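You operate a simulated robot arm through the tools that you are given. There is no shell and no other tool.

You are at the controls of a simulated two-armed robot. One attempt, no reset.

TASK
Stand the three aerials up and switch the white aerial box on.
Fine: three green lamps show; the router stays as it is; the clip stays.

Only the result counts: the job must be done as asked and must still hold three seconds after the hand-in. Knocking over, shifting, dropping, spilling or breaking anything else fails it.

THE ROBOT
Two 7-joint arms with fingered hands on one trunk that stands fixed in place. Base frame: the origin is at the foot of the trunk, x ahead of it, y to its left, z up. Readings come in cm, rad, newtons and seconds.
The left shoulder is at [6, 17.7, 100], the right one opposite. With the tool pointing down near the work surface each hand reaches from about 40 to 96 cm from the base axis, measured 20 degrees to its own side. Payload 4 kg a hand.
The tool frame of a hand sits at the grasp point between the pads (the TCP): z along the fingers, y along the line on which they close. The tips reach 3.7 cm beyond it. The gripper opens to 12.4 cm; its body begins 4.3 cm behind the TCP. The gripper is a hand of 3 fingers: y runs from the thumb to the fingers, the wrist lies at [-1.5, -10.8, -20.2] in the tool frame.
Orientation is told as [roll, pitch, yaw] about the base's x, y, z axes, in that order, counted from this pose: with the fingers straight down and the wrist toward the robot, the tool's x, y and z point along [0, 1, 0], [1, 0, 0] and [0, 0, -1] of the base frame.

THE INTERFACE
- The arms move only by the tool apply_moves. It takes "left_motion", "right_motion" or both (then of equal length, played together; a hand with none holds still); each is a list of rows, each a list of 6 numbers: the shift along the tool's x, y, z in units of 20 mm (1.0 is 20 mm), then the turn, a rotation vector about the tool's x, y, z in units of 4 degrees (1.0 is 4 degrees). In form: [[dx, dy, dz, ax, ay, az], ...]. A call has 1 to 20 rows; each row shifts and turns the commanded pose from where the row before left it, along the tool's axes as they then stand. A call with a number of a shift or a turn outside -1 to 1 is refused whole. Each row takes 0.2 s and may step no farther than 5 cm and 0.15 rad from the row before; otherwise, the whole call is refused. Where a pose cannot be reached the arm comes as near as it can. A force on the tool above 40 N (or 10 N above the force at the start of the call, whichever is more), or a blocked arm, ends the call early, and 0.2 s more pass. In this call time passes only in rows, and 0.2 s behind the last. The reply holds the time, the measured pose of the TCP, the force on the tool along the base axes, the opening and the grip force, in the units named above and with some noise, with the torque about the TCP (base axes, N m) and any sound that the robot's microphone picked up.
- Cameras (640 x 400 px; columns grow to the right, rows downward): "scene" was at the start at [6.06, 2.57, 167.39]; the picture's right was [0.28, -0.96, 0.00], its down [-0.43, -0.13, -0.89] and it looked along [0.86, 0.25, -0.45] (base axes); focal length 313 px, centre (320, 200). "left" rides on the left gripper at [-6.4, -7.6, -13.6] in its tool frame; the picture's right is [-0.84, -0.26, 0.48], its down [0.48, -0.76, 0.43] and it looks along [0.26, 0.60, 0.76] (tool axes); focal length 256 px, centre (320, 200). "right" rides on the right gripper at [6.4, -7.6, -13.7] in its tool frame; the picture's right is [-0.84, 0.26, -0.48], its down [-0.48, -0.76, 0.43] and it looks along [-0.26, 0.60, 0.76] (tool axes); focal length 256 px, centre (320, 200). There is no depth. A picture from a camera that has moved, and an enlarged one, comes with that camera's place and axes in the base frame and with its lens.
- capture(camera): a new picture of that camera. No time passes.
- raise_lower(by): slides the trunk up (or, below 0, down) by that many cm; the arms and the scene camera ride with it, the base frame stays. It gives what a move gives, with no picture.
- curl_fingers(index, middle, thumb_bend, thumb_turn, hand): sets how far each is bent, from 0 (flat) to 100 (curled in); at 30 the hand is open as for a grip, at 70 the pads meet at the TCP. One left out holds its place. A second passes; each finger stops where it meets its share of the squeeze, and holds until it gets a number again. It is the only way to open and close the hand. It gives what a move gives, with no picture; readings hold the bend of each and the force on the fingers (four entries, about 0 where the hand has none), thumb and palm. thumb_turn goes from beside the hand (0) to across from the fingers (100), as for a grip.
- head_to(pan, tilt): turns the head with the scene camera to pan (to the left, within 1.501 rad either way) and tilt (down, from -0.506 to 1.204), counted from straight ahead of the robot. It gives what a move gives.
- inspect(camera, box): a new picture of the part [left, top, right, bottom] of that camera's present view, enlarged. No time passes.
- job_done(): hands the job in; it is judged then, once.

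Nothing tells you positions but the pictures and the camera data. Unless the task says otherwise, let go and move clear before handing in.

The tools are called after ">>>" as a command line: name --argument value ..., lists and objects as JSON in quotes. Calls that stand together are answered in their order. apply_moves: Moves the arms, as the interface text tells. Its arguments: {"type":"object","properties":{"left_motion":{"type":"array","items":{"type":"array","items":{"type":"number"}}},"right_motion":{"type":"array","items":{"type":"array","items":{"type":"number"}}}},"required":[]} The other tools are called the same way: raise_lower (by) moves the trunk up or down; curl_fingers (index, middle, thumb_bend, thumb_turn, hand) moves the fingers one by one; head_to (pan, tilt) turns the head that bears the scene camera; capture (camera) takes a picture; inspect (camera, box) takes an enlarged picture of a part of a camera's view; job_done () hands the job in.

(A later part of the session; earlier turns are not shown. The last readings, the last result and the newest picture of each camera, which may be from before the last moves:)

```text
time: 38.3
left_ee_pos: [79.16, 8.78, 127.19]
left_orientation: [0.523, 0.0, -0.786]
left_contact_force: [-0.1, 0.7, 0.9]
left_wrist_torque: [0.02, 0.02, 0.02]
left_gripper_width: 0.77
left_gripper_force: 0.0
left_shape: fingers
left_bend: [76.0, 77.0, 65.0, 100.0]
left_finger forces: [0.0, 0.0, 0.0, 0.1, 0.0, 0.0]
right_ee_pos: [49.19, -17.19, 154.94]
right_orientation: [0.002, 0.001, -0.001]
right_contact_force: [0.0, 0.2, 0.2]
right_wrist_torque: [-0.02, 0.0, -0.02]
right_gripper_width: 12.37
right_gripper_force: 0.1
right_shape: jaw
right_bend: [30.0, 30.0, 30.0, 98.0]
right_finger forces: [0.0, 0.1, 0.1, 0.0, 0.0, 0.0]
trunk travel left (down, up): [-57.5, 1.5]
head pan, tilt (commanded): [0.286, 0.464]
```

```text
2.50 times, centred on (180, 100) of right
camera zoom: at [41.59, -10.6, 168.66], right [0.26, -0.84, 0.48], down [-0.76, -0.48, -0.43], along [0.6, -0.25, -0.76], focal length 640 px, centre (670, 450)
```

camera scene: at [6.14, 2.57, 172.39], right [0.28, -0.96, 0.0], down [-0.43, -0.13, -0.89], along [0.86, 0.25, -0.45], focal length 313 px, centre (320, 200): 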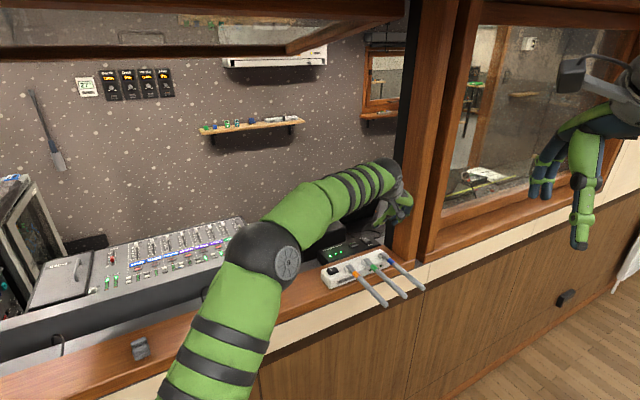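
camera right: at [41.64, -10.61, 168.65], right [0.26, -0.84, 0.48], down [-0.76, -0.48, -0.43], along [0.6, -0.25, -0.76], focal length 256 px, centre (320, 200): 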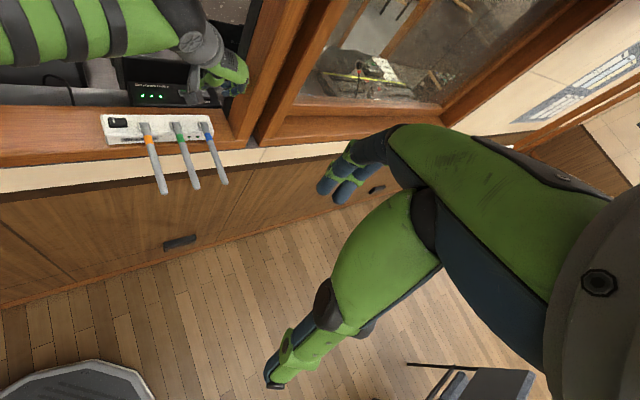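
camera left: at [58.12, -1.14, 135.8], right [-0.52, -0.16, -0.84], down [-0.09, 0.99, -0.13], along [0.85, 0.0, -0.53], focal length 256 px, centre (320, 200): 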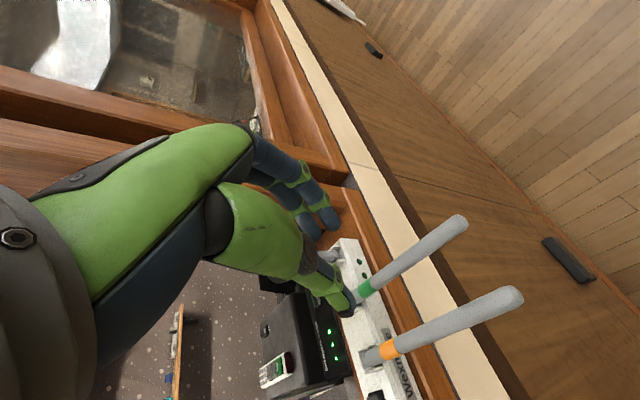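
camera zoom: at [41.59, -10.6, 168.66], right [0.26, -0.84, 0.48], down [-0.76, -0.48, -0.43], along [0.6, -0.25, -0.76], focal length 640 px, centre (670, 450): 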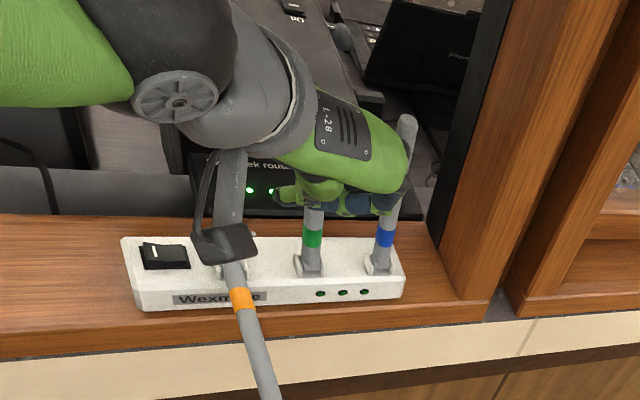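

Green looks upright in line with blue. Backing off straight toward the robot.

>>> apply_moves --left_motion '[[-0.433, 0, -0.25, 0, 0, 0], [-0.433, 0, -0.25, 0, 0, 0], [-0.866, 0, -0.5, 0, 0, 0], [-0.866, 0, -0.5, 0, 0, 0], [-0.866, 0, -0.5, 0, 0, 0], [-0.35, 0, -0.2, 0, 0, 0]]'

>>> capture --camera "left"

>>> inspect --camera "scene" --box '[330, 150, 450, 290]'

>>> inspect --camera "right" --box '[90, 20, 270, 180]'

```text
time: 39.7
left_ee_pos: [72.96, 2.58, 127.22]
left_orientation: [0.525, -0.001, -0.785]
left_contact_force: [-0.2, -0.1, 1.0]
left_wrist_torque: [-0.01, -0.02, -0.02]
left_gripper_width: 0.74
left_gripper_force: 0.1
left_shape: fingers
left_bend: [76.0, 77.0, 65.0, 100.0]
left_finger forces: [0.0, 0.0, 0.0, 0.1, 0.0, 0.1]
right_ee_pos: [49.08, -17.13, 154.89]
right_orientation: [0.001, 0.001, -0.001]
right_contact_force: [1.2, 0.0, -0.7]
right_wrist_torque: [-0.04, -0.03, 0.02]
right_gripper_width: 12.34
right_gripper_force: 0.0
right_shape: jaw
right_bend: [30.0, 30.0, 30.0, 98.0]
right_finger forces: [0.0, 0.0, 0.1, 0.0, 0.0, 0.0]
trunk travel left (down, up): [-57.5, 1.5]
head pan, tilt (commanded): [0.286, 0.464]
```

```text
taken
camera left: at [58.77, -0.69, 135.83], right [-0.52, -0.16, -0.84], down [-0.09, 0.99, -0.13], along [0.85, 0.0, -0.53], focal length 256 px, centre (320, 200)
```

left: 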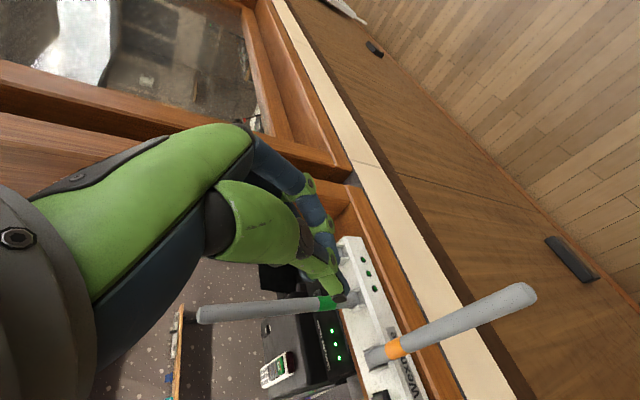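

```text
2.86 times, centred on (390, 220) of scene
camera zoom: at [6.08, 2.57, 172.39], right [0.28, -0.96, 0.0], down [-0.43, -0.13, -0.89], along [0.86, 0.25, -0.45], focal length 895 px, centre (120, 143)
```

zoom: 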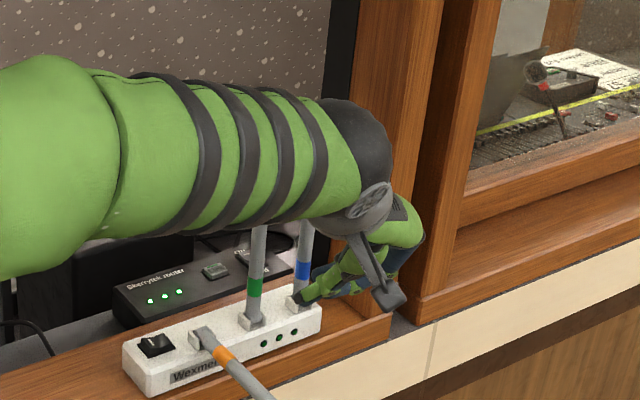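

```text
2.50 times, centred on (180, 100) of right
camera zoom: at [41.58, -10.61, 168.67], right [0.26, -0.84, 0.48], down [-0.76, -0.48, -0.43], along [0.6, -0.25, -0.76], focal length 640 px, centre (670, 450)
```

zoom: 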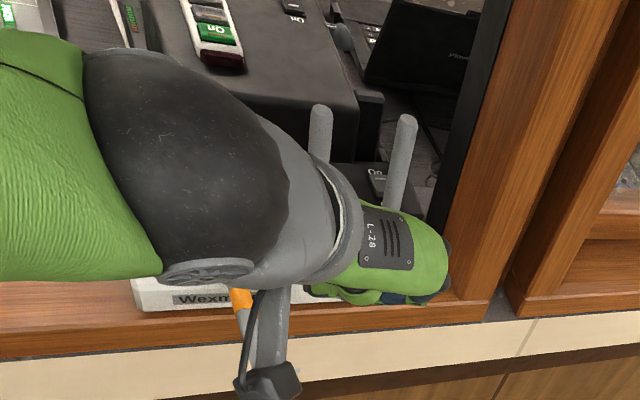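

Both stand in line. Now orange: shifting the hand left over it and opening again.

>>> apply_moves --left_motion '[[-0.0975, -0.7875, -0.056, 0, 0, 0], [-0.0975, -0.7875, -0.056, 0, 0, 0], [-0.0975, -0.7875, -0.056, 0, 0, 0], [-0.0975, -0.7875, -0.056, 0, 0, 0]]'

>>> curl_fingers --hand "left" --index 54 --middle 54 --thumb_bend 54

>>> apply_moves --left_motion '[[-0.415, 0, 0.719, 0, 0, 0], [-0.415, 0, 0.719, 0, 0, 0], [-0.415, 0, 0.719, 0, 0, 0], [-0.415, 0, 0.719, 0, 0, 0], [-0.415, 0, 0.719, 0, 0, 0]]'

>>> inspect --camera "left" --box '[260, 160, 500, 400]'

>>> inspect --camera "scene" --box '[320, 180, 460, 320]'

```text
time: 40.7
left_ee_pos: [67.6, 6.46, 127.14]
left_orientation: [0.525, 0.0, -0.788]
left_contact_force: [-0.1, -0.1, 0.2]
left_wrist_torque: [-0.03, 0.02, -0.01]
left_gripper_width: 0.78
left_gripper_force: 0.1
left_shape: fingers
left_bend: [76.0, 77.0, 65.0, 100.0]
left_finger forces: [0.0, 0.1, 0.0, 0.1, 0.0, 0.1]
right_ee_pos: [49.12, -17.0, 155.01]
right_orientation: [0.002, -0.001, -0.001]
right_contact_force: [0.1, -0.2, 0.0]
right_wrist_torque: [0.03, 0.01, 0.01]
right_gripper_width: 12.34
right_gripper_force: 0.1
right_shape: jaw
right_bend: [30.0, 30.0, 30.0, 98.0]
right_finger forces: [0.0, 0.0, 0.0, 0.0, 0.0, 0.0]
trunk travel left (down, up): [-57.5, 1.5]
head pan, tilt (commanded): [0.286, 0.464]
```

```text
time: 41.7
left_ee_pos: [67.81, 6.49, 127.22]
left_orientation: [0.523, 0.0, -0.785]
left_contact_force: [-0.5, -0.3, -1.1]
left_wrist_torque: [-0.01, -0.01, -0.04]
left_gripper_width: 4.95
left_gripper_force: 0.1
left_shape: fingers
left_bend: [54.0, 54.0, 54.0, 100.0]
left_finger forces: [0.0, 0.0, 0.0, 0.0, 0.0, 0.0]
right_ee_pos: [49.16, -17.02, 155.03]
right_orientation: [0.001, -0.002, 0.0]
right_contact_force: [0.0, 0.2, -0.3]
right_wrist_torque: [-0.01, 0.03, 0.01]
right_gripper_width: 12.37
right_gripper_force: 0.1
right_shape: jaw
right_bend: [30.0, 30.0, 30.0, 98.0]
right_finger forces: [0.1, 0.1, 0.0, 0.0, 0.1, 0.0]
trunk travel left (down, up): [-57.5, 1.5]
head pan, tilt (commanded): [0.286, 0.464]
```

```text
time: 42.9
left_ee_pos: [67.99, 6.44, 118.77]
left_orientation: [0.524, -0.001, -0.785]
left_contact_force: [0.3, 0.0, -0.2]
left_wrist_torque: [-0.04, 0.02, -0.01]
left_gripper_width: 4.96
left_gripper_force: 0.0
left_shape: fingers
left_bend: [54.0, 54.0, 54.0, 100.0]
left_finger forces: [0.0, 0.0, 0.0, 0.0, 0.1, 0.0]
right_ee_pos: [49.2, -17.1, 154.95]
right_orientation: [0.002, -0.002, 0.0]
right_contact_force: [1.4, 0.1, -0.5]
right_wrist_torque: [0.0, 0.0, -0.02]
right_gripper_width: 12.33
right_gripper_force: 0.1
right_shape: jaw
right_bend: [30.0, 30.0, 30.0, 98.0]
right_finger forces: [0.0, 0.0, 0.1, 0.0, 0.0, 0.1]
trunk travel left (down, up): [-57.5, 1.5]
head pan, tilt (commanded): [0.286, 0.464]
```

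```text
1.67 times, centred on (380, 280) of left
camera zoom: at [53.72, 3.1, 127.33], right [-0.52, -0.16, -0.84], down [-0.09, 0.99, -0.13], along [0.85, 0.0, -0.53], focal length 427 px, centre (220, 67)
```

zoom: 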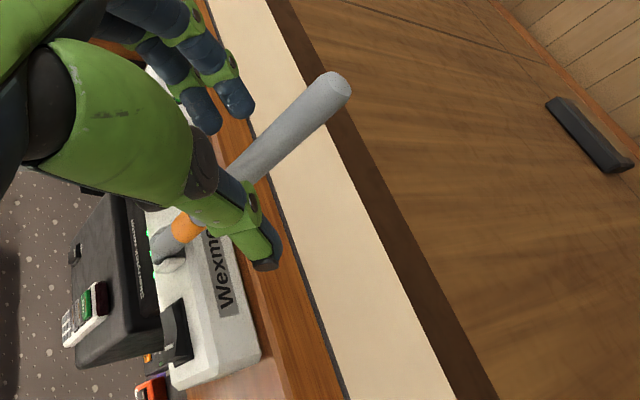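

```text
2.86 times, centred on (390, 250) of scene
camera zoom: at [6.1, 2.53, 172.39], right [0.28, -0.96, 0.0], down [-0.43, -0.13, -0.89], along [0.86, 0.25, -0.45], focal length 895 px, centre (120, 57)
```

zoom: 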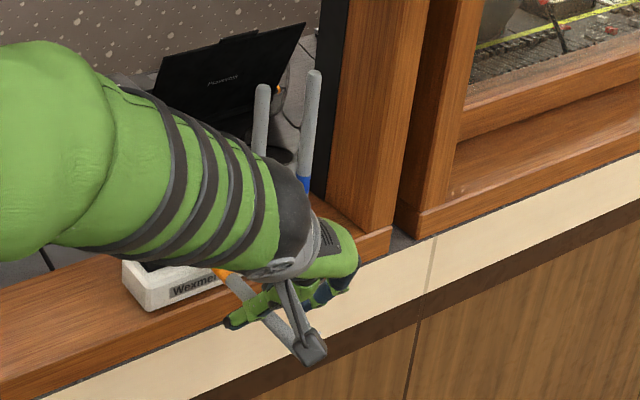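

Orange sits between thumb and fingers exactly as green did. Lowering and closing.

>>> apply_moves --left_motion '[[-0.19, 0, 0.33, 0, 0, 0], [-0.19, 0, 0.33, 0, 0, 0], [-0.19, 0, 0.33, 0, 0, 0], [-0.19, 0, 0.33, 0, 0, 0], [-0.19, 0, 0.33, 0, 0, 0]]'

>>> curl_fingers --hand "left" --index 70 --middle 70 --thumb_bend 63

>>> curl_fingers --hand "left" --index 75 --middle 75 --thumb_bend 65

>>> inspect --camera "left" --box '[220, 120, 460, 360]'

```text
time: 44.1
left_ee_pos: [67.79, 6.44, 114.86]
left_orientation: [0.525, 0.001, -0.786]
left_contact_force: [0.3, -1.2, 0.1]
left_wrist_torque: [0.03, 0.0, 0.03]
left_gripper_width: 4.96
left_gripper_force: 0.0
left_shape: fingers
left_bend: [54.0, 54.0, 54.0, 100.0]
left_finger forces: [0.2, 0.0, 0.0, 0.1, 0.0, 0.0]
right_ee_pos: [49.11, -17.17, 155.04]
right_orientation: [0.0, 0.0, -0.001]
right_contact_force: [0.3, 0.1, 0.0]
right_wrist_torque: [0.0, 0.0, 0.02]
right_gripper_width: 12.34
right_gripper_force: 0.1
right_shape: jaw
right_bend: [30.0, 30.0, 30.0, 98.0]
right_finger forces: [0.1, 0.1, 0.0, 0.0, 0.1, 0.0]
trunk travel left (down, up): [-57.5, 1.5]
head pan, tilt (commanded): [0.286, 0.464]
```

```text
time: 45.1
left_ee_pos: [67.9, 6.46, 114.91]
left_orientation: [0.523, 0.0, -0.786]
left_contact_force: [0.7, 0.4, -0.1]
left_wrist_torque: [-0.02, 0.03, 0.04]
left_gripper_width: 1.23
left_gripper_force: 0.1
left_shape: fingers
left_bend: [70.0, 70.0, 63.0, 100.0]
left_finger forces: [0.0, 0.0, 0.0, 0.1, 0.1, 0.0]
right_ee_pos: [49.14, -16.93, 155.0]
right_orientation: [0.0, 0.0, 0.0]
right_contact_force: [0.6, -0.6, -0.3]
right_wrist_torque: [0.0, 0.02, 0.01]
right_gripper_width: 12.35
right_gripper_force: 0.0
right_shape: jaw
right_bend: [30.0, 30.0, 30.0, 98.0]
right_finger forces: [0.0, 0.1, 0.0, 0.0, 0.0, 0.0]
trunk travel left (down, up): [-57.5, 1.5]
head pan, tilt (commanded): [0.286, 0.464]
```

```text
time: 46.1
left_ee_pos: [67.86, 6.44, 114.92]
left_orientation: [0.523, 0.002, -0.786]
left_contact_force: [0.3, 1.4, -0.4]
left_wrist_torque: [-0.05, 0.04, -0.05]
left_gripper_width: 0.6
left_gripper_force: 1.3
left_shape: fingers
left_bend: [74.0, 74.0, 65.0, 100.0]
left_finger forces: [0.1, 1.9, 0.0, 0.0, 1.5, 0.0]
right_ee_pos: [49.15, -17.06, 155.01]
right_orientation: [0.002, 0.002, -0.001]
right_contact_force: [0.2, 1.9, 0.7]
right_wrist_torque: [0.05, 0.01, 0.01]
right_gripper_width: 12.38
right_gripper_force: 0.1
right_shape: jaw
right_bend: [30.0, 30.0, 30.0, 98.0]
right_finger forces: [0.1, 0.0, 0.0, 0.0, 0.1, 0.0]
trunk travel left (down, up): [-57.5, 1.5]
head pan, tilt (commanded): [0.286, 0.464]
```

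```text
1.67 times, centred on (340, 240) of left
camera zoom: at [53.65, 3.15, 123.54], right [-0.52, -0.16, -0.84], down [-0.09, 0.99, -0.13], along [0.85, 0.0, -0.53], focal length 427 px, centre (287, 133)
```

zoom: 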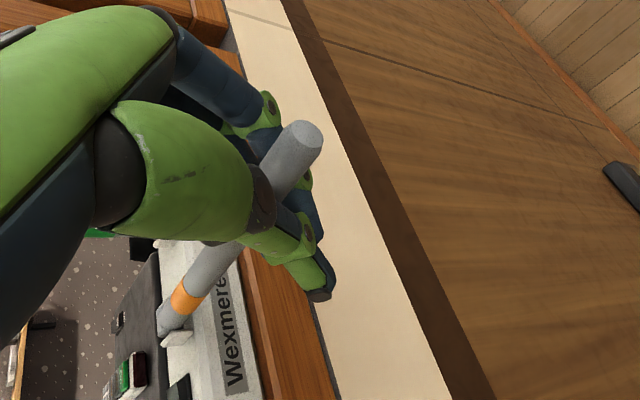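

Light contact on both sides; a little firmer, then lift along the arc.

>>> curl_fingers --hand "left" --index 78 --middle 78 --thumb_bend 67

>>> apply_moves --left_motion '[[0.26, 0, -0.41, 0, 0, 0], [0.29, 0, -0.388, 0, 0, 0], [0.32, 0, -0.363, 0, 0, 0], [0.347, 0, -0.338, 0, 0, 0], [0.372, 0, -0.309, 0, 0, 0], [0.395, 0, -0.279, 0, 0, 0]]'

>>> inspect --camera "left" --box '[200, 120, 440, 360]'

>>> inspect --camera "scene" --box '[320, 180, 460, 300]'

```text
time: 47.1
left_ee_pos: [67.81, 6.46, 115.04]
left_orientation: [0.524, 0.001, -0.784]
left_contact_force: [-0.3, 0.9, -0.4]
left_wrist_torque: [-0.06, 0.05, -0.03]
left_gripper_width: 0.71
left_gripper_force: 3.9
left_shape: fingers
left_bend: [76.0, 77.0, 65.0, 100.0]
left_finger forces: [0.0, 5.4, 0.1, 0.0, 3.0, 0.1]
right_ee_pos: [49.17, -17.1, 154.89]
right_orientation: [0.004, -0.001, -0.001]
right_contact_force: [0.3, 0.3, 0.0]
right_wrist_torque: [-0.03, 0.02, -0.04]
right_gripper_width: 12.38
right_gripper_force: 0.0
right_shape: jaw
right_bend: [30.0, 30.0, 30.0, 98.0]
right_finger forces: [0.1, 0.1, 0.0, 0.0, 0.0, 0.1]
trunk travel left (down, up): [-57.5, 1.5]
head pan, tilt (commanded): [0.286, 0.464]
```

```text
time: 48.5
left_ee_pos: [68.85, 7.49, 120.64]
left_orientation: [0.522, -0.001, -0.785]
left_contact_force: [-1.3, 4.1, -1.8]
left_wrist_torque: [-0.13, -0.03, -0.1]
left_gripper_width: 0.73
left_gripper_force: 4.7
left_shape: fingers
left_bend: [76.0, 77.0, 65.0, 100.0]
left_finger forces: [0.0, 5.2, 0.1, 0.1, 3.8, 0.0]
right_ee_pos: [49.19, -16.99, 155.09]
right_orientation: [0.001, 0.0, 0.002]
right_contact_force: [0.0, 0.3, 1.2]
right_wrist_torque: [0.01, 0.01, 0.02]
right_gripper_width: 12.37
right_gripper_force: 0.0
right_shape: jaw
right_bend: [30.0, 30.0, 30.0, 98.0]
right_finger forces: [0.0, 0.1, 0.0, 0.0, 0.0, 0.0]
trunk travel left (down, up): [-57.5, 1.5]
head pan, tilt (commanded): [0.286, 0.464]
```

```text
1.67 times, centred on (320, 240) of left
camera zoom: at [54.59, 4.12, 129.22], right [-0.52, -0.16, -0.84], down [-0.09, 0.99, -0.14], along [0.85, 0.0, -0.53], focal length 427 px, centre (320, 133)
```

zoom: 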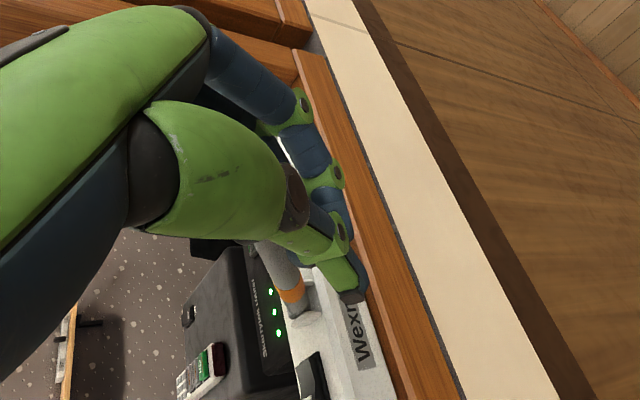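

```text
3.33 times, centred on (390, 240) of scene
camera zoom: at [6.06, 2.64, 172.39], right [0.28, -0.96, 0.0], down [-0.43, -0.13, -0.89], along [0.86, 0.25, -0.45], focal length 1045 px, centre (87, 67)
```

zoom: 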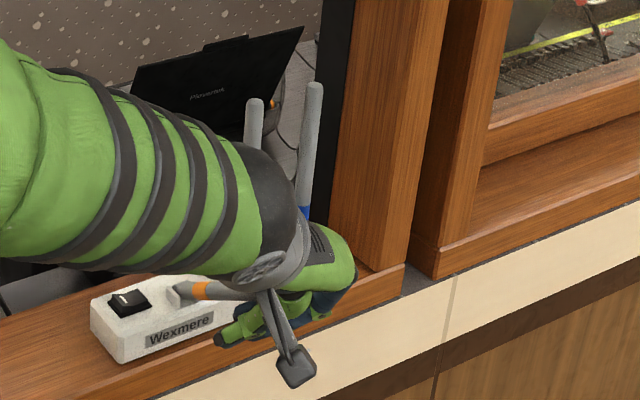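

Orange is rising with small forces. Continuing the arc.

>>> apply_moves --left_motion '[[0.427, 0, -0.254, 0, 0, 0], [0.4455, 0, -0.2195, 0, 0, 0], [0.461, 0, -0.184, 0, 0, 0], [0.474, 0, -0.147, 0, 0, 0], [0.484, 0, -0.1095, 0, 0, 0], [0.4915, 0, -0.0715, 0, 0, 0]]'

>>> inspect --camera "left" --box '[200, 120, 440, 360]'

>>> inspect --camera "scene" --box '[320, 160, 450, 290]'

>>> inspect --camera "right" --box '[80, 20, 260, 180]'

```text
time: 49.9
left_ee_pos: [71.47, 10.16, 125.23]
left_orientation: [0.523, 0.0, -0.786]
left_contact_force: [-0.8, -0.3, -0.2]
left_wrist_torque: [0.01, -0.02, 0.0]
left_gripper_width: 0.7
left_gripper_force: 0.1
left_shape: fingers
left_bend: [76.0, 77.0, 65.0, 100.0]
left_finger forces: [0.0, 0.0, 0.0, 0.0, 0.0, 0.0]
right_ee_pos: [49.19, -17.09, 154.92]
right_orientation: [0.002, 0.001, 0.0]
right_contact_force: [0.2, -0.3, -0.1]
right_wrist_torque: [-0.01, 0.01, 0.03]
right_gripper_width: 12.38
right_gripper_force: 0.0
right_shape: jaw
right_bend: [30.0, 30.0, 30.0, 98.0]
right_finger forces: [0.0, 0.0, 0.0, 0.0, 0.0, 0.0]
trunk travel left (down, up): [-57.5, 1.5]
head pan, tilt (commanded): [0.286, 0.464]
```

```text
1.67 times, centred on (320, 240) of left
camera zoom: at [57.25, 6.83, 133.78], right [-0.52, -0.16, -0.84], down [-0.09, 0.99, -0.13], along [0.85, 0.0, -0.53], focal length 427 px, centre (320, 133)
```

zoom: 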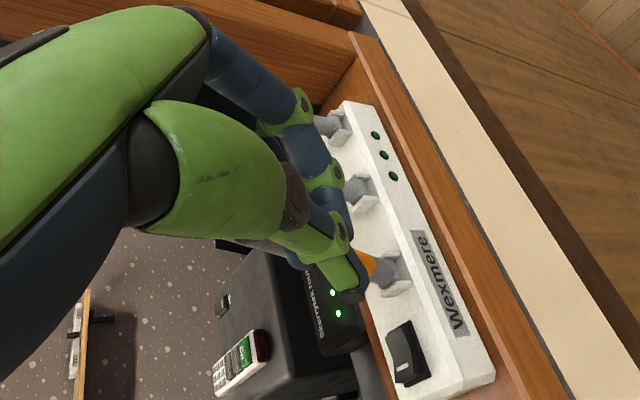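

```text
3.08 times, centred on (385, 225) of scene
camera zoom: at [6.08, 2.59, 172.39], right [0.28, -0.96, 0.0], down [-0.43, -0.13, -0.89], along [0.86, 0.25, -0.45], focal length 964 px, centre (120, 123)
```

zoom: 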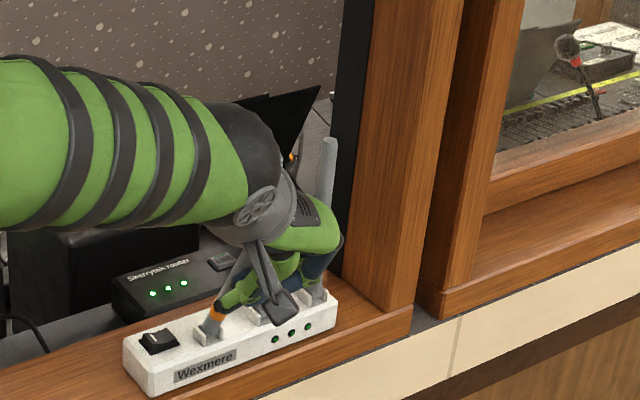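

```text
2.50 times, centred on (170, 100) of right
camera zoom: at [41.58, -10.6, 168.67], right [0.26, -0.84, 0.48], down [-0.76, -0.48, -0.43], along [0.6, -0.25, -0.76], focal length 640 px, centre (695, 450)
```

zoom: 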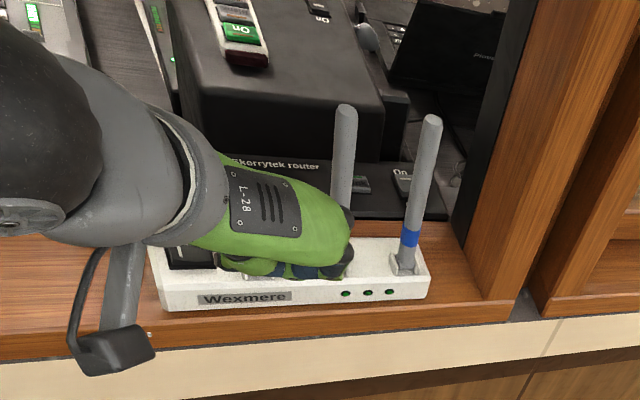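

Orange is well up too. Same four steps as for green.

>>> apply_moves --left_motion '[[0.42, 0, -0.04, 0, 0, 0], [0.42, 0, -0.02, 0, 0, 0], [0.42, 0, 0.01, 0, 0, 0], [0.42, 0, 0.04, 0, 0, 0]]'

>>> inspect --camera "left" --box '[180, 100, 440, 360]'

>>> inspect --camera "scene" --box '[320, 160, 450, 290]'

>>> inspect --camera "right" --box '[80, 20, 260, 180]'

```text
time: 50.9
left_ee_pos: [73.62, 12.07, 126.72]
left_orientation: [0.523, 0.0, -0.786]
left_contact_force: [0.4, 0.4, -1.0]
left_wrist_torque: [-0.04, -0.01, 0.0]
left_gripper_width: 0.69
left_gripper_force: 0.0
left_shape: fingers
left_bend: [76.0, 77.0, 65.0, 100.0]
left_finger forces: [0.0, 0.0, 0.1, 0.0, 0.1, 0.0]
right_ee_pos: [49.2, -17.0, 154.98]
right_orientation: [0.003, -0.001, 0.0]
right_contact_force: [0.1, 0.0, -0.5]
right_wrist_torque: [-0.01, -0.02, -0.03]
right_gripper_width: 12.35
right_gripper_force: 0.1
right_shape: jaw
right_bend: [30.0, 30.0, 30.0, 98.0]
right_finger forces: [0.0, 0.0, 0.1, 0.0, 0.0, 0.0]
trunk travel left (down, up): [-57.5, 1.5]
head pan, tilt (commanded): [0.286, 0.464]
```

```text
1.54 times, centred on (310, 230) of left
camera zoom: at [59.38, 8.82, 135.33], right [-0.52, -0.16, -0.84], down [-0.09, 0.99, -0.14], along [0.85, 0.0, -0.53], focal length 394 px, centre (335, 154)
```

zoom: 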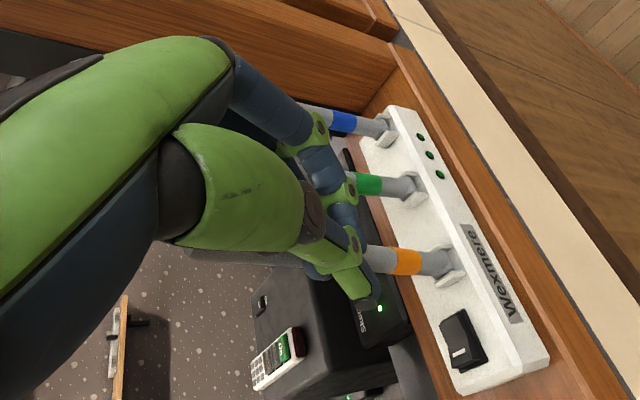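

```text
3.08 times, centred on (385, 225) of scene
camera zoom: at [6.09, 2.58, 172.39], right [0.28, -0.96, 0.0], down [-0.43, -0.13, -0.89], along [0.86, 0.25, -0.45], focal length 964 px, centre (120, 123)
```

zoom: 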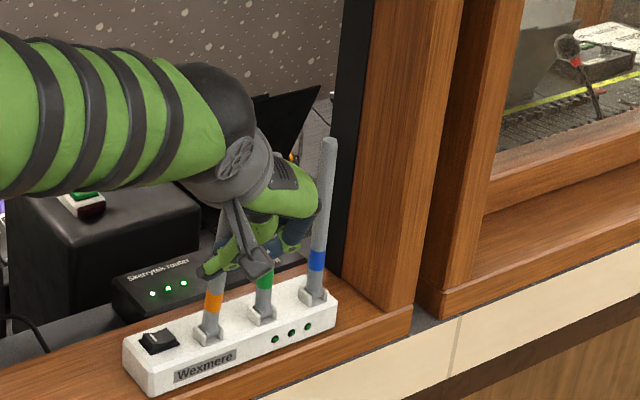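

```text
2.50 times, centred on (170, 100) of right
camera zoom: at [41.59, -10.61, 168.66], right [0.26, -0.84, 0.48], down [-0.76, -0.48, -0.43], along [0.6, -0.25, -0.76], focal length 640 px, centre (695, 450)
```

zoom: 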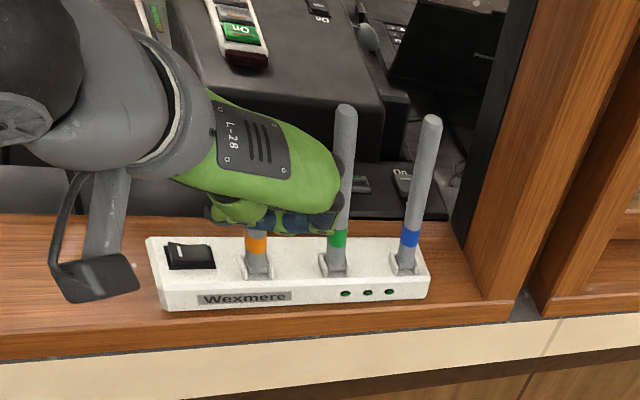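

Orange is at about 81°; same final nudge as for green.

>>> apply_moves --left_motion '[[0.25, 0, 0.05, 0, 0, 0], [0.25, 0, 0.065, 0, 0, 0], [0.25, 0, 0.075, 0, 0, 0]]'

>>> inspect --camera "left" --box '[180, 100, 440, 360]'

>>> inspect --camera "scene" --box '[320, 160, 450, 290]'

>>> inspect --camera "right" --box '[80, 20, 260, 180]'

```text
time: 51.7
left_ee_pos: [74.54, 13.16, 127.31]
left_orientation: [0.525, 0.0, -0.788]
left_contact_force: [-0.6, 0.5, 1.1]
left_wrist_torque: [0.0, 0.04, 0.02]
left_gripper_width: 0.7
left_gripper_force: 0.0
left_shape: fingers
left_bend: [76.0, 77.0, 65.0, 100.0]
left_finger forces: [0.0, 0.0, 0.0, 0.1, 0.0, 0.0]
right_ee_pos: [49.18, -16.97, 154.93]
right_orientation: [0.001, 0.0, -0.001]
right_contact_force: [1.3, 0.3, 0.0]
right_wrist_torque: [-0.04, -0.01, 0.0]
right_gripper_width: 12.34
right_gripper_force: 0.1
right_shape: jaw
right_bend: [30.0, 30.0, 30.0, 98.0]
right_finger forces: [0.1, 0.0, 0.0, 0.1, 0.0, 0.0]
trunk travel left (down, up): [-57.5, 1.5]
head pan, tilt (commanded): [0.286, 0.464]
```

```text
1.54 times, centred on (310, 230) of left
camera zoom: at [60.35, 9.84, 135.79], right [-0.52, -0.16, -0.84], down [-0.09, 0.99, -0.13], along [0.85, 0.0, -0.53], focal length 394 px, centre (335, 154)
```

zoom: 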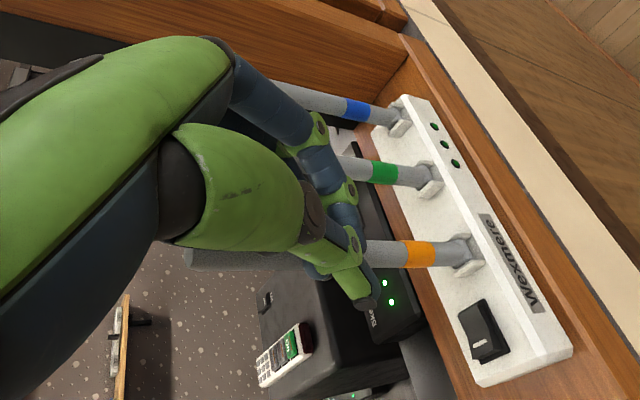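

```text
3.08 times, centred on (385, 225) of scene
camera zoom: at [6.09, 2.58, 172.39], right [0.28, -0.96, 0.0], down [-0.43, -0.13, -0.89], along [0.86, 0.25, -0.45], focal length 964 px, centre (120, 123)
```

zoom: 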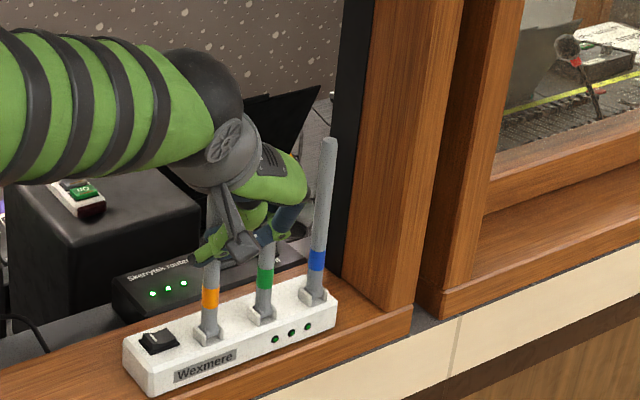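

```text
2.50 times, centred on (170, 100) of right
camera zoom: at [41.58, -10.6, 168.66], right [0.26, -0.84, 0.48], down [-0.76, -0.48, -0.43], along [0.6, -0.25, -0.76], focal length 640 px, centre (695, 450)
```

zoom: 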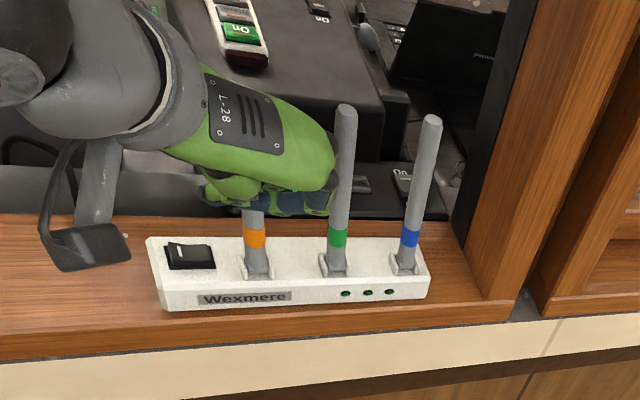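

Orange looks upright like its neighbours. Backing off and checking all three.

>>> apply_moves --left_motion '[[-0.433, 0, -0.25, 0, 0, 0], [-0.433, 0, -0.25, 0, 0, 0], [-0.866, 0, -0.5, 0, 0, 0], [-0.866, 0, -0.5, 0, 0, 0], [-0.866, 0, -0.5, 0, 0, 0], [-0.866, 0, -0.5, 0, 0, 0], [0, -1, 0, 0, 0, 0], [0, -1, 0, 0, 0, 0], [0, -1, 0, 0, 0, 0], [0, -1, 0, 0, 0, 0], [0, -1, 0, 0, 0, 0], [0, -1, 0, 0, 0, 0]]'

>>> capture --camera "left"

>>> inspect --camera "scene" --box '[310, 170, 430, 290]'

>>> inspect --camera "right" --box '[80, 30, 260, 170]'

```text
time: 54.3
left_ee_pos: [59.03, 14.57, 127.41]
left_orientation: [0.523, 0.0, -0.785]
left_contact_force: [-0.1, -0.1, 0.3]
left_wrist_torque: [0.02, -0.01, -0.02]
left_gripper_width: 0.71
left_gripper_force: 0.1
left_shape: fingers
left_bend: [76.0, 77.0, 65.0, 100.0]
left_finger forces: [0.1, 0.1, 0.1, 0.0, 0.1, 0.1]
right_ee_pos: [49.07, -16.98, 154.88]
right_orientation: [0.002, 0.001, -0.001]
right_contact_force: [0.3, 0.1, -0.4]
right_wrist_torque: [0.01, -0.02, 0.0]
right_gripper_width: 12.37
right_gripper_force: 0.0
right_shape: jaw
right_bend: [30.0, 30.0, 30.0, 98.0]
right_finger forces: [0.1, 0.1, 0.0, 0.1, 0.1, 0.0]
trunk travel left (down, up): [-57.5, 1.5]
head pan, tilt (commanded): [0.286, 0.464]
```

```text
taken
camera left: at [44.82, 11.28, 135.86], right [-0.52, -0.16, -0.84], down [-0.09, 0.99, -0.14], along [0.85, 0.0, -0.53], focal length 256 px, centre (320, 200)
```

left: 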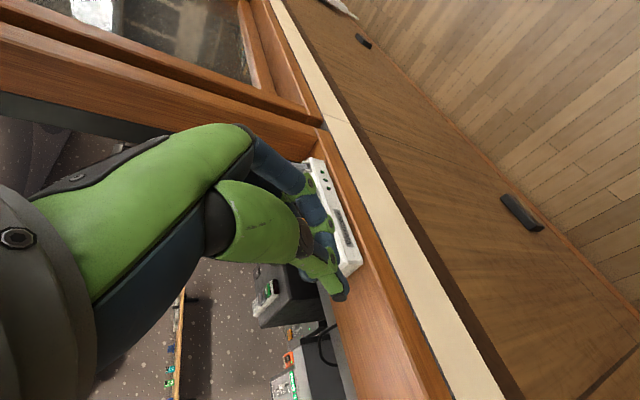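

```text
3.33 times, centred on (370, 230) of scene
camera zoom: at [6.02, 2.62, 172.39], right [0.28, -0.96, 0.0], down [-0.43, -0.13, -0.89], along [0.86, 0.25, -0.45], focal length 1045 px, centre (153, 100)
```

zoom: 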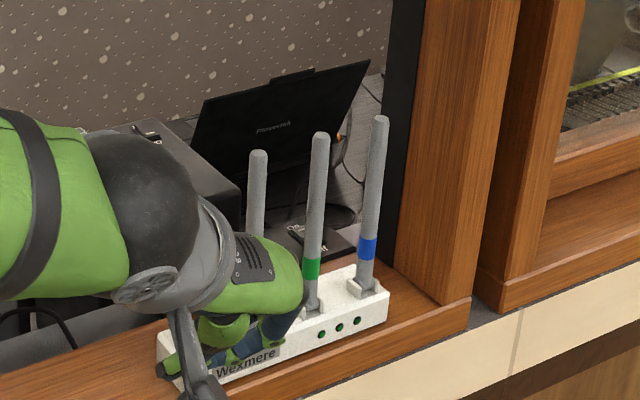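

```text
2.86 times, centred on (170, 100) of right
camera zoom: at [41.51, -10.57, 168.69], right [0.26, -0.84, 0.48], down [-0.76, -0.48, -0.44], along [0.6, -0.25, -0.76], focal length 731 px, centre (749, 486)
```

zoom: 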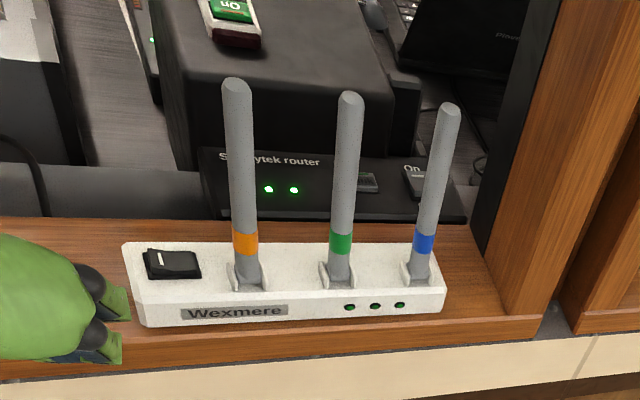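

All three aerials stand within about 2-3° of vertical. Next is the rocker: its marked, raised end is at about (74.6, 19.7, 115). I'll shape the left hand so a single finger can press it, and look at where that fingertip is.

>>> curl_fingers --hand "left" --index 40 --middle 100 --thumb_bend 30

>>> capture --camera "left"

>>> inspect --camera "right" --box '[0, 30, 200, 190]'

>>> inspect --camera "scene" --box '[300, 180, 440, 330]'

```text
time: 55.3
left_ee_pos: [59.22, 14.53, 127.2]
left_orientation: [0.523, 0.0, -0.785]
left_contact_force: [-1.0, 0.4, -0.4]
left_wrist_torque: [-0.07, 0.02, 0.01]
left_gripper_width: 10.8
left_gripper_force: 0.1
left_shape: fingers
left_bend: [40.0, 100.0, 30.0, 98.0]
left_finger forces: [0.1, 0.0, 0.1, 0.1, 0.0, 0.0]
right_ee_pos: [49.16, -17.11, 154.99]
right_orientation: [0.001, -0.001, 0.0]
right_contact_force: [-0.2, 0.2, 0.2]
right_wrist_torque: [-0.03, 0.02, 0.02]
right_gripper_width: 12.36
right_gripper_force: 0.1
right_shape: jaw
right_bend: [30.0, 30.0, 30.0, 98.0]
right_finger forces: [0.0, 0.2, 0.1, 0.1, 0.1, 0.0]
trunk travel left (down, up): [-57.5, 1.5]
head pan, tilt (commanded): [0.286, 0.464]
```

```text
taken
camera left: at [44.89, 11.24, 135.84], right [-0.52, -0.16, -0.84], down [-0.09, 0.99, -0.13], along [0.85, 0.0, -0.53], focal length 256 px, centre (320, 200)
```

left: 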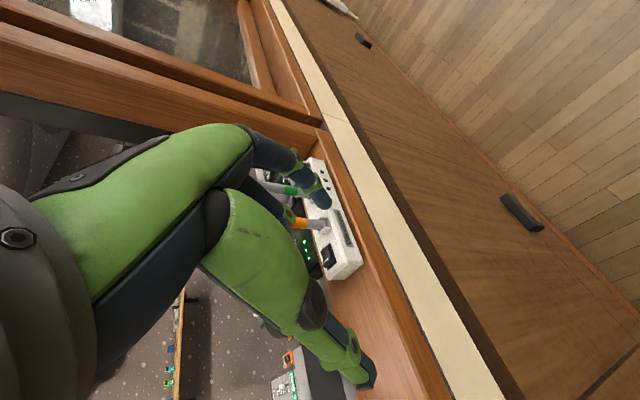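

```text
2.50 times, centred on (100, 110) of right
camera zoom: at [41.58, -10.62, 168.67], right [0.26, -0.84, 0.48], down [-0.76, -0.48, -0.43], along [0.6, -0.25, -0.76], focal length 640 px, centre (870, 425)
```

zoom: 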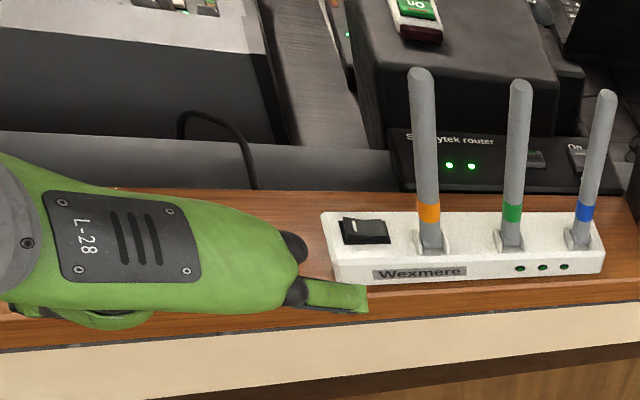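

```text
2.67 times, centred on (370, 255) of scene
camera zoom: at [6.08, 2.56, 172.39], right [0.28, -0.96, 0.0], down [-0.43, -0.13, -0.89], along [0.86, 0.25, -0.45], focal length 836 px, centre (187, 53)
```

zoom: 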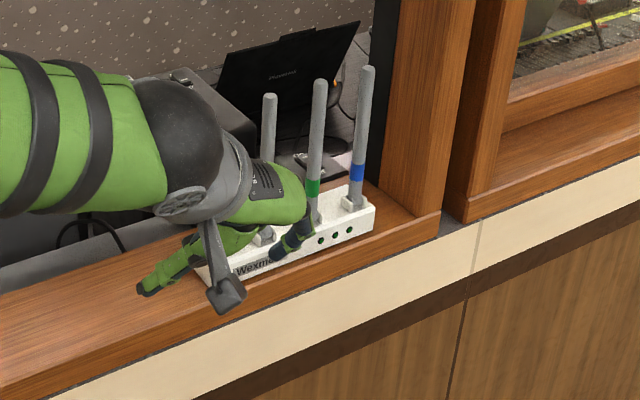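

The index finger is extended with its tip about 5.3 cm to the right of and 4 cm below the grasp point, and the rest is folded away. I'll bring that tip over the rocker's raised end, staying high and left of the orange aerial.

>>> apply_moves --left_motion '[[0.725, 0.119, 0.419, 0, 0, 0], [0.725, 0.119, 0.419, 0, 0, 0], [0.725, 0.119, 0.419, 0, 0, 0], [0.725, 0.119, 0.419, 0, 0, 0], [0.725, 0.119, 0.419, 0, 0, 0], [0.725, 0.119, 0.419, 0, 0, 0], [0.725, 0.119, 0.419, 0, 0, 0], [0.725, 0.119, 0.419, 0, 0, 0]]'

>>> capture --camera "left"

>>> inspect --camera "right" --box '[60, 50, 200, 160]'

>>> inspect --camera "scene" --box '[290, 180, 410, 300]'

```text
time: 57.1
left_ee_pos: [69.93, 22.62, 127.25]
left_orientation: [0.524, -0.001, -0.787]
left_contact_force: [-0.5, -1.2, -0.6]
left_wrist_torque: [0.0, 0.0, 0.01]
left_gripper_width: 10.81
left_gripper_force: 0.2
left_shape: fingers
left_bend: [40.0, 100.0, 30.0, 98.0]
left_finger forces: [0.0, 0.0, 0.1, 0.1, 0.0, 0.1]
right_ee_pos: [49.18, -17.07, 154.96]
right_orientation: [0.002, -0.002, -0.001]
right_contact_force: [-0.2, 0.8, 0.3]
right_wrist_torque: [0.0, 0.01, 0.01]
right_gripper_width: 12.36
right_gripper_force: 0.1
right_shape: jaw
right_bend: [30.0, 30.0, 30.0, 98.0]
right_finger forces: [0.2, 0.1, 0.0, 0.0, 0.0, 0.0]
trunk travel left (down, up): [-57.5, 1.5]
head pan, tilt (commanded): [0.286, 0.464]
```

```text
taken
camera left: at [55.7, 19.36, 135.86], right [-0.52, -0.16, -0.84], down [-0.09, 0.99, -0.13], along [0.85, 0.0, -0.53], focal length 256 px, centre (320, 200)
```

left: 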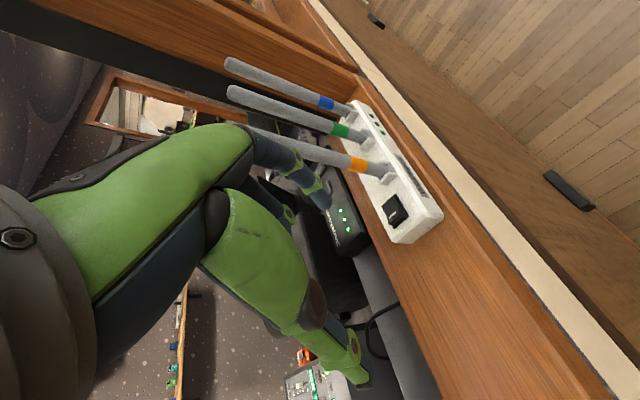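

```text
3.64 times, centred on (130, 105) of right
camera zoom: at [41.61, -10.58, 168.66], right [0.26, -0.84, 0.48], down [-0.76, -0.48, -0.43], along [0.6, -0.25, -0.76], focal length 931 px, centre (1011, 546)
```

zoom: 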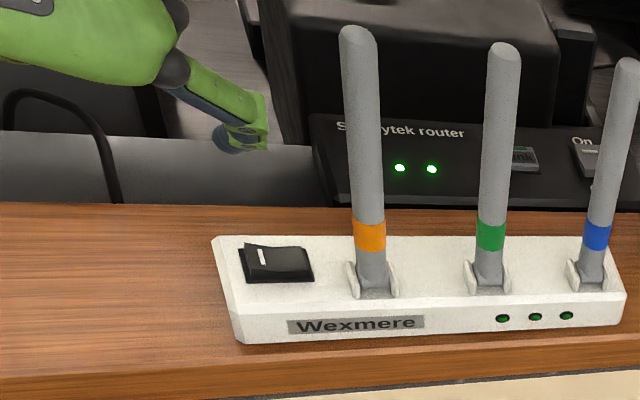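

```text
3.33 times, centred on (350, 240) of scene
camera zoom: at [6.11, 2.6, 172.39], right [0.28, -0.96, 0.0], down [-0.43, -0.13, -0.89], along [0.86, 0.25, -0.45], focal length 1045 px, centre (220, 67)
```

zoom: 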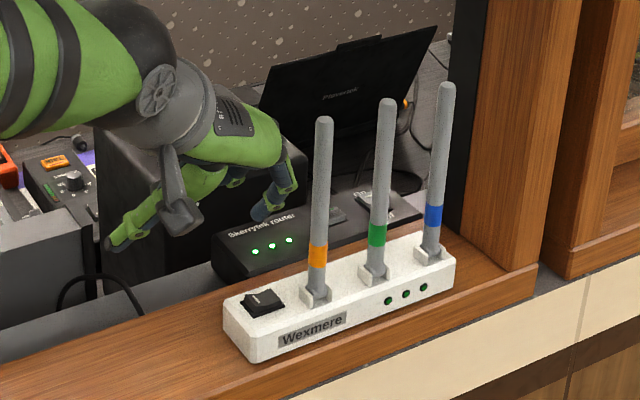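

I have clear views of everything now. Zooming on the rocker and the fingertip to measure their offset.

>>> inspect --camera "scene" --box '[345, 225, 395, 275]'

>>> inspect --camera "right" --box '[95, 65, 155, 125]'

>>> inspect --camera "left" --box '[300, 140, 450, 250]'

>>> inspect --camera "scene" --box '[345, 205, 395, 255]'

```text
8.00 times, centred on (370, 250) of scene
camera zoom: at [6.11, 2.6, 172.39], right [0.28, -0.96, 0.0], down [-0.43, -0.13, -0.89], along [0.86, 0.25, -0.45], focal length 2507 px, centre (-80, -200)
```

zoom: 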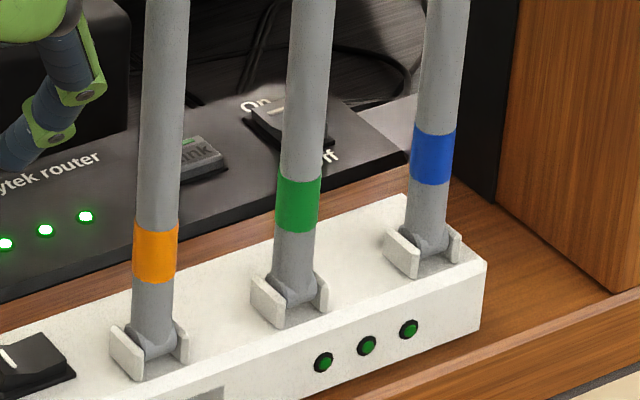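

```text
6.67 times, centred on (125, 95) of right
camera zoom: at [41.61, -10.58, 168.66], right [0.26, -0.84, 0.48], down [-0.76, -0.48, -0.43], along [0.6, -0.25, -0.76], focal length 1707 px, centre (1620, 900)
```

zoom: 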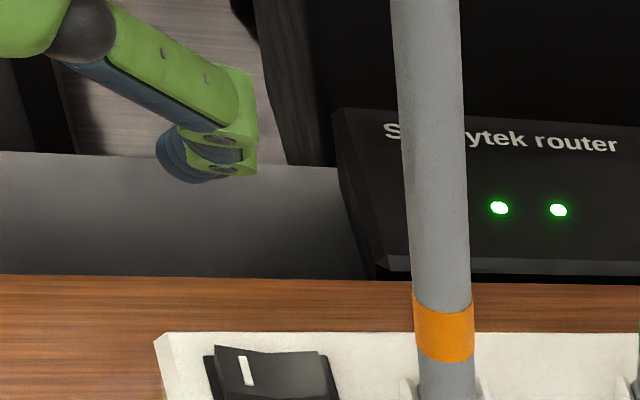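

```text
3.64 times, centred on (375, 195) of left
camera zoom: at [55.7, 19.36, 135.86], right [-0.52, -0.16, -0.84], down [-0.09, 0.99, -0.13], along [0.85, 0.0, -0.53], focal length 931 px, centre (120, 218)
```

zoom: 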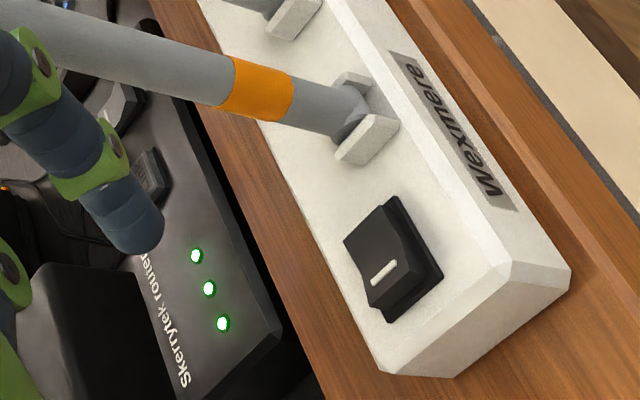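

```text
8.00 times, centred on (370, 230) of scene
camera zoom: at [6.11, 2.6, 172.39], right [0.28, -0.96, 0.0], down [-0.43, -0.13, -0.89], along [0.86, 0.25, -0.45], focal length 2507 px, centre (-80, -40)
```

zoom: 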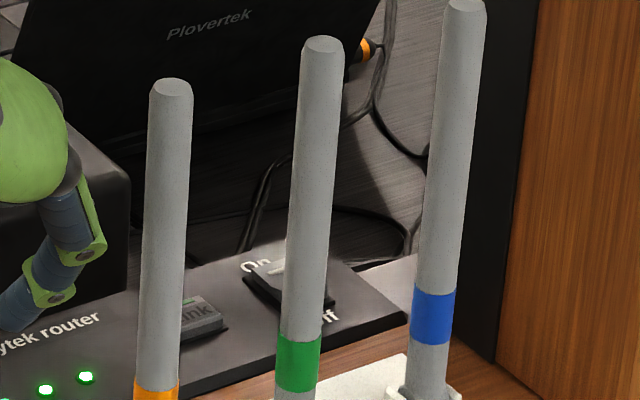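

The fingertip is directly over the rocker's mark, about 8 cm above. I'll nudge it slightly further to the outer end and lower it most of the way.

>>> apply_moves --left_motion '[[-0.3, -0.04, 0.52, 0, 0, 0], [-0.3, -0.04, 0.52, 0, 0, 0], [-0.3, -0.04, 0.52, 0, 0, 0], [-0.3, -0.04, 0.52, 0, 0, 0], [-0.3, -0.04, 0.52, 0, 0, 0]]'

>>> inspect --camera "right" --box '[80, 70, 180, 150]'

>>> inspect --camera "left" --box '[270, 130, 420, 240]'

>>> inspect --camera "scene" --box '[300, 210, 380, 280]'

```text
time: 58.3
left_ee_pos: [69.63, 22.86, 121.39]
left_orientation: [0.523, -0.001, -0.787]
left_contact_force: [0.7, 0.1, 0.0]
left_wrist_torque: [0.0, -0.02, 0.03]
left_gripper_width: 10.79
left_gripper_force: 0.0
left_shape: fingers
left_bend: [40.0, 100.0, 30.0, 98.0]
left_finger forces: [0.0, 0.0, 0.1, 0.0, 0.0, 0.0]
right_ee_pos: [49.18, -17.13, 154.98]
right_orientation: [0.003, 0.0, 0.0]
right_contact_force: [0.1, 0.2, -0.9]
right_wrist_torque: [0.01, -0.01, 0.01]
right_gripper_width: 12.35
right_gripper_force: 0.0
right_shape: jaw
right_bend: [30.0, 30.0, 30.0, 98.0]
right_finger forces: [0.0, 0.0, 0.0, 0.0, 0.0, 0.1]
trunk travel left (down, up): [-57.5, 1.5]
head pan, tilt (commanded): [0.286, 0.464]
```

```text
5.00 times, centred on (130, 110) of right
camera zoom: at [41.6, -10.61, 168.66], right [0.26, -0.84, 0.48], down [-0.76, -0.48, -0.43], along [0.6, -0.25, -0.76], focal length 1280 px, centre (1270, 650)
```

zoom: 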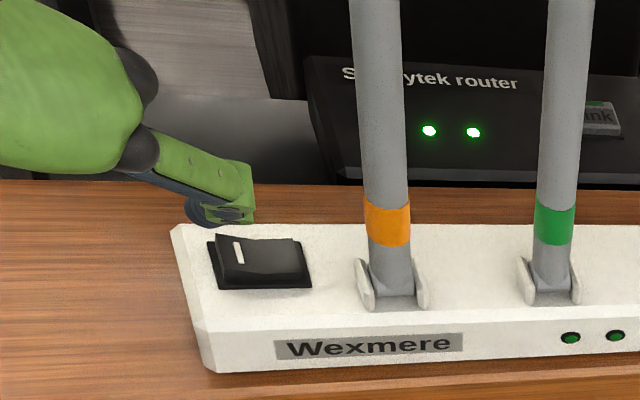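

```text
3.64 times, centred on (345, 185) of left
camera zoom: at [55.34, 19.6, 129.84], right [-0.52, -0.16, -0.84], down [-0.09, 0.99, -0.13], along [0.85, 0.0, -0.53], focal length 931 px, centre (229, 254)
```

zoom: 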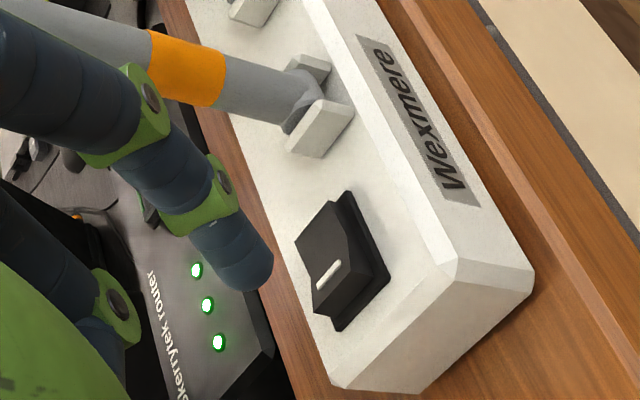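

```text
5.71 times, centred on (340, 245) of scene
camera zoom: at [6.1, 2.58, 172.39], right [0.28, -0.96, 0.0], down [-0.43, -0.13, -0.89], along [0.86, 0.25, -0.45], focal length 1791 px, centre (206, -57)
```

zoom: 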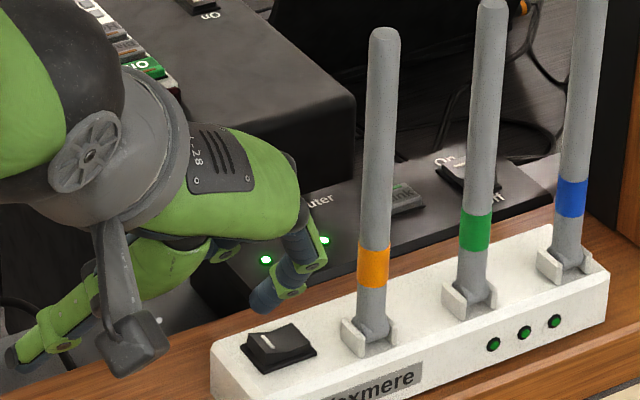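

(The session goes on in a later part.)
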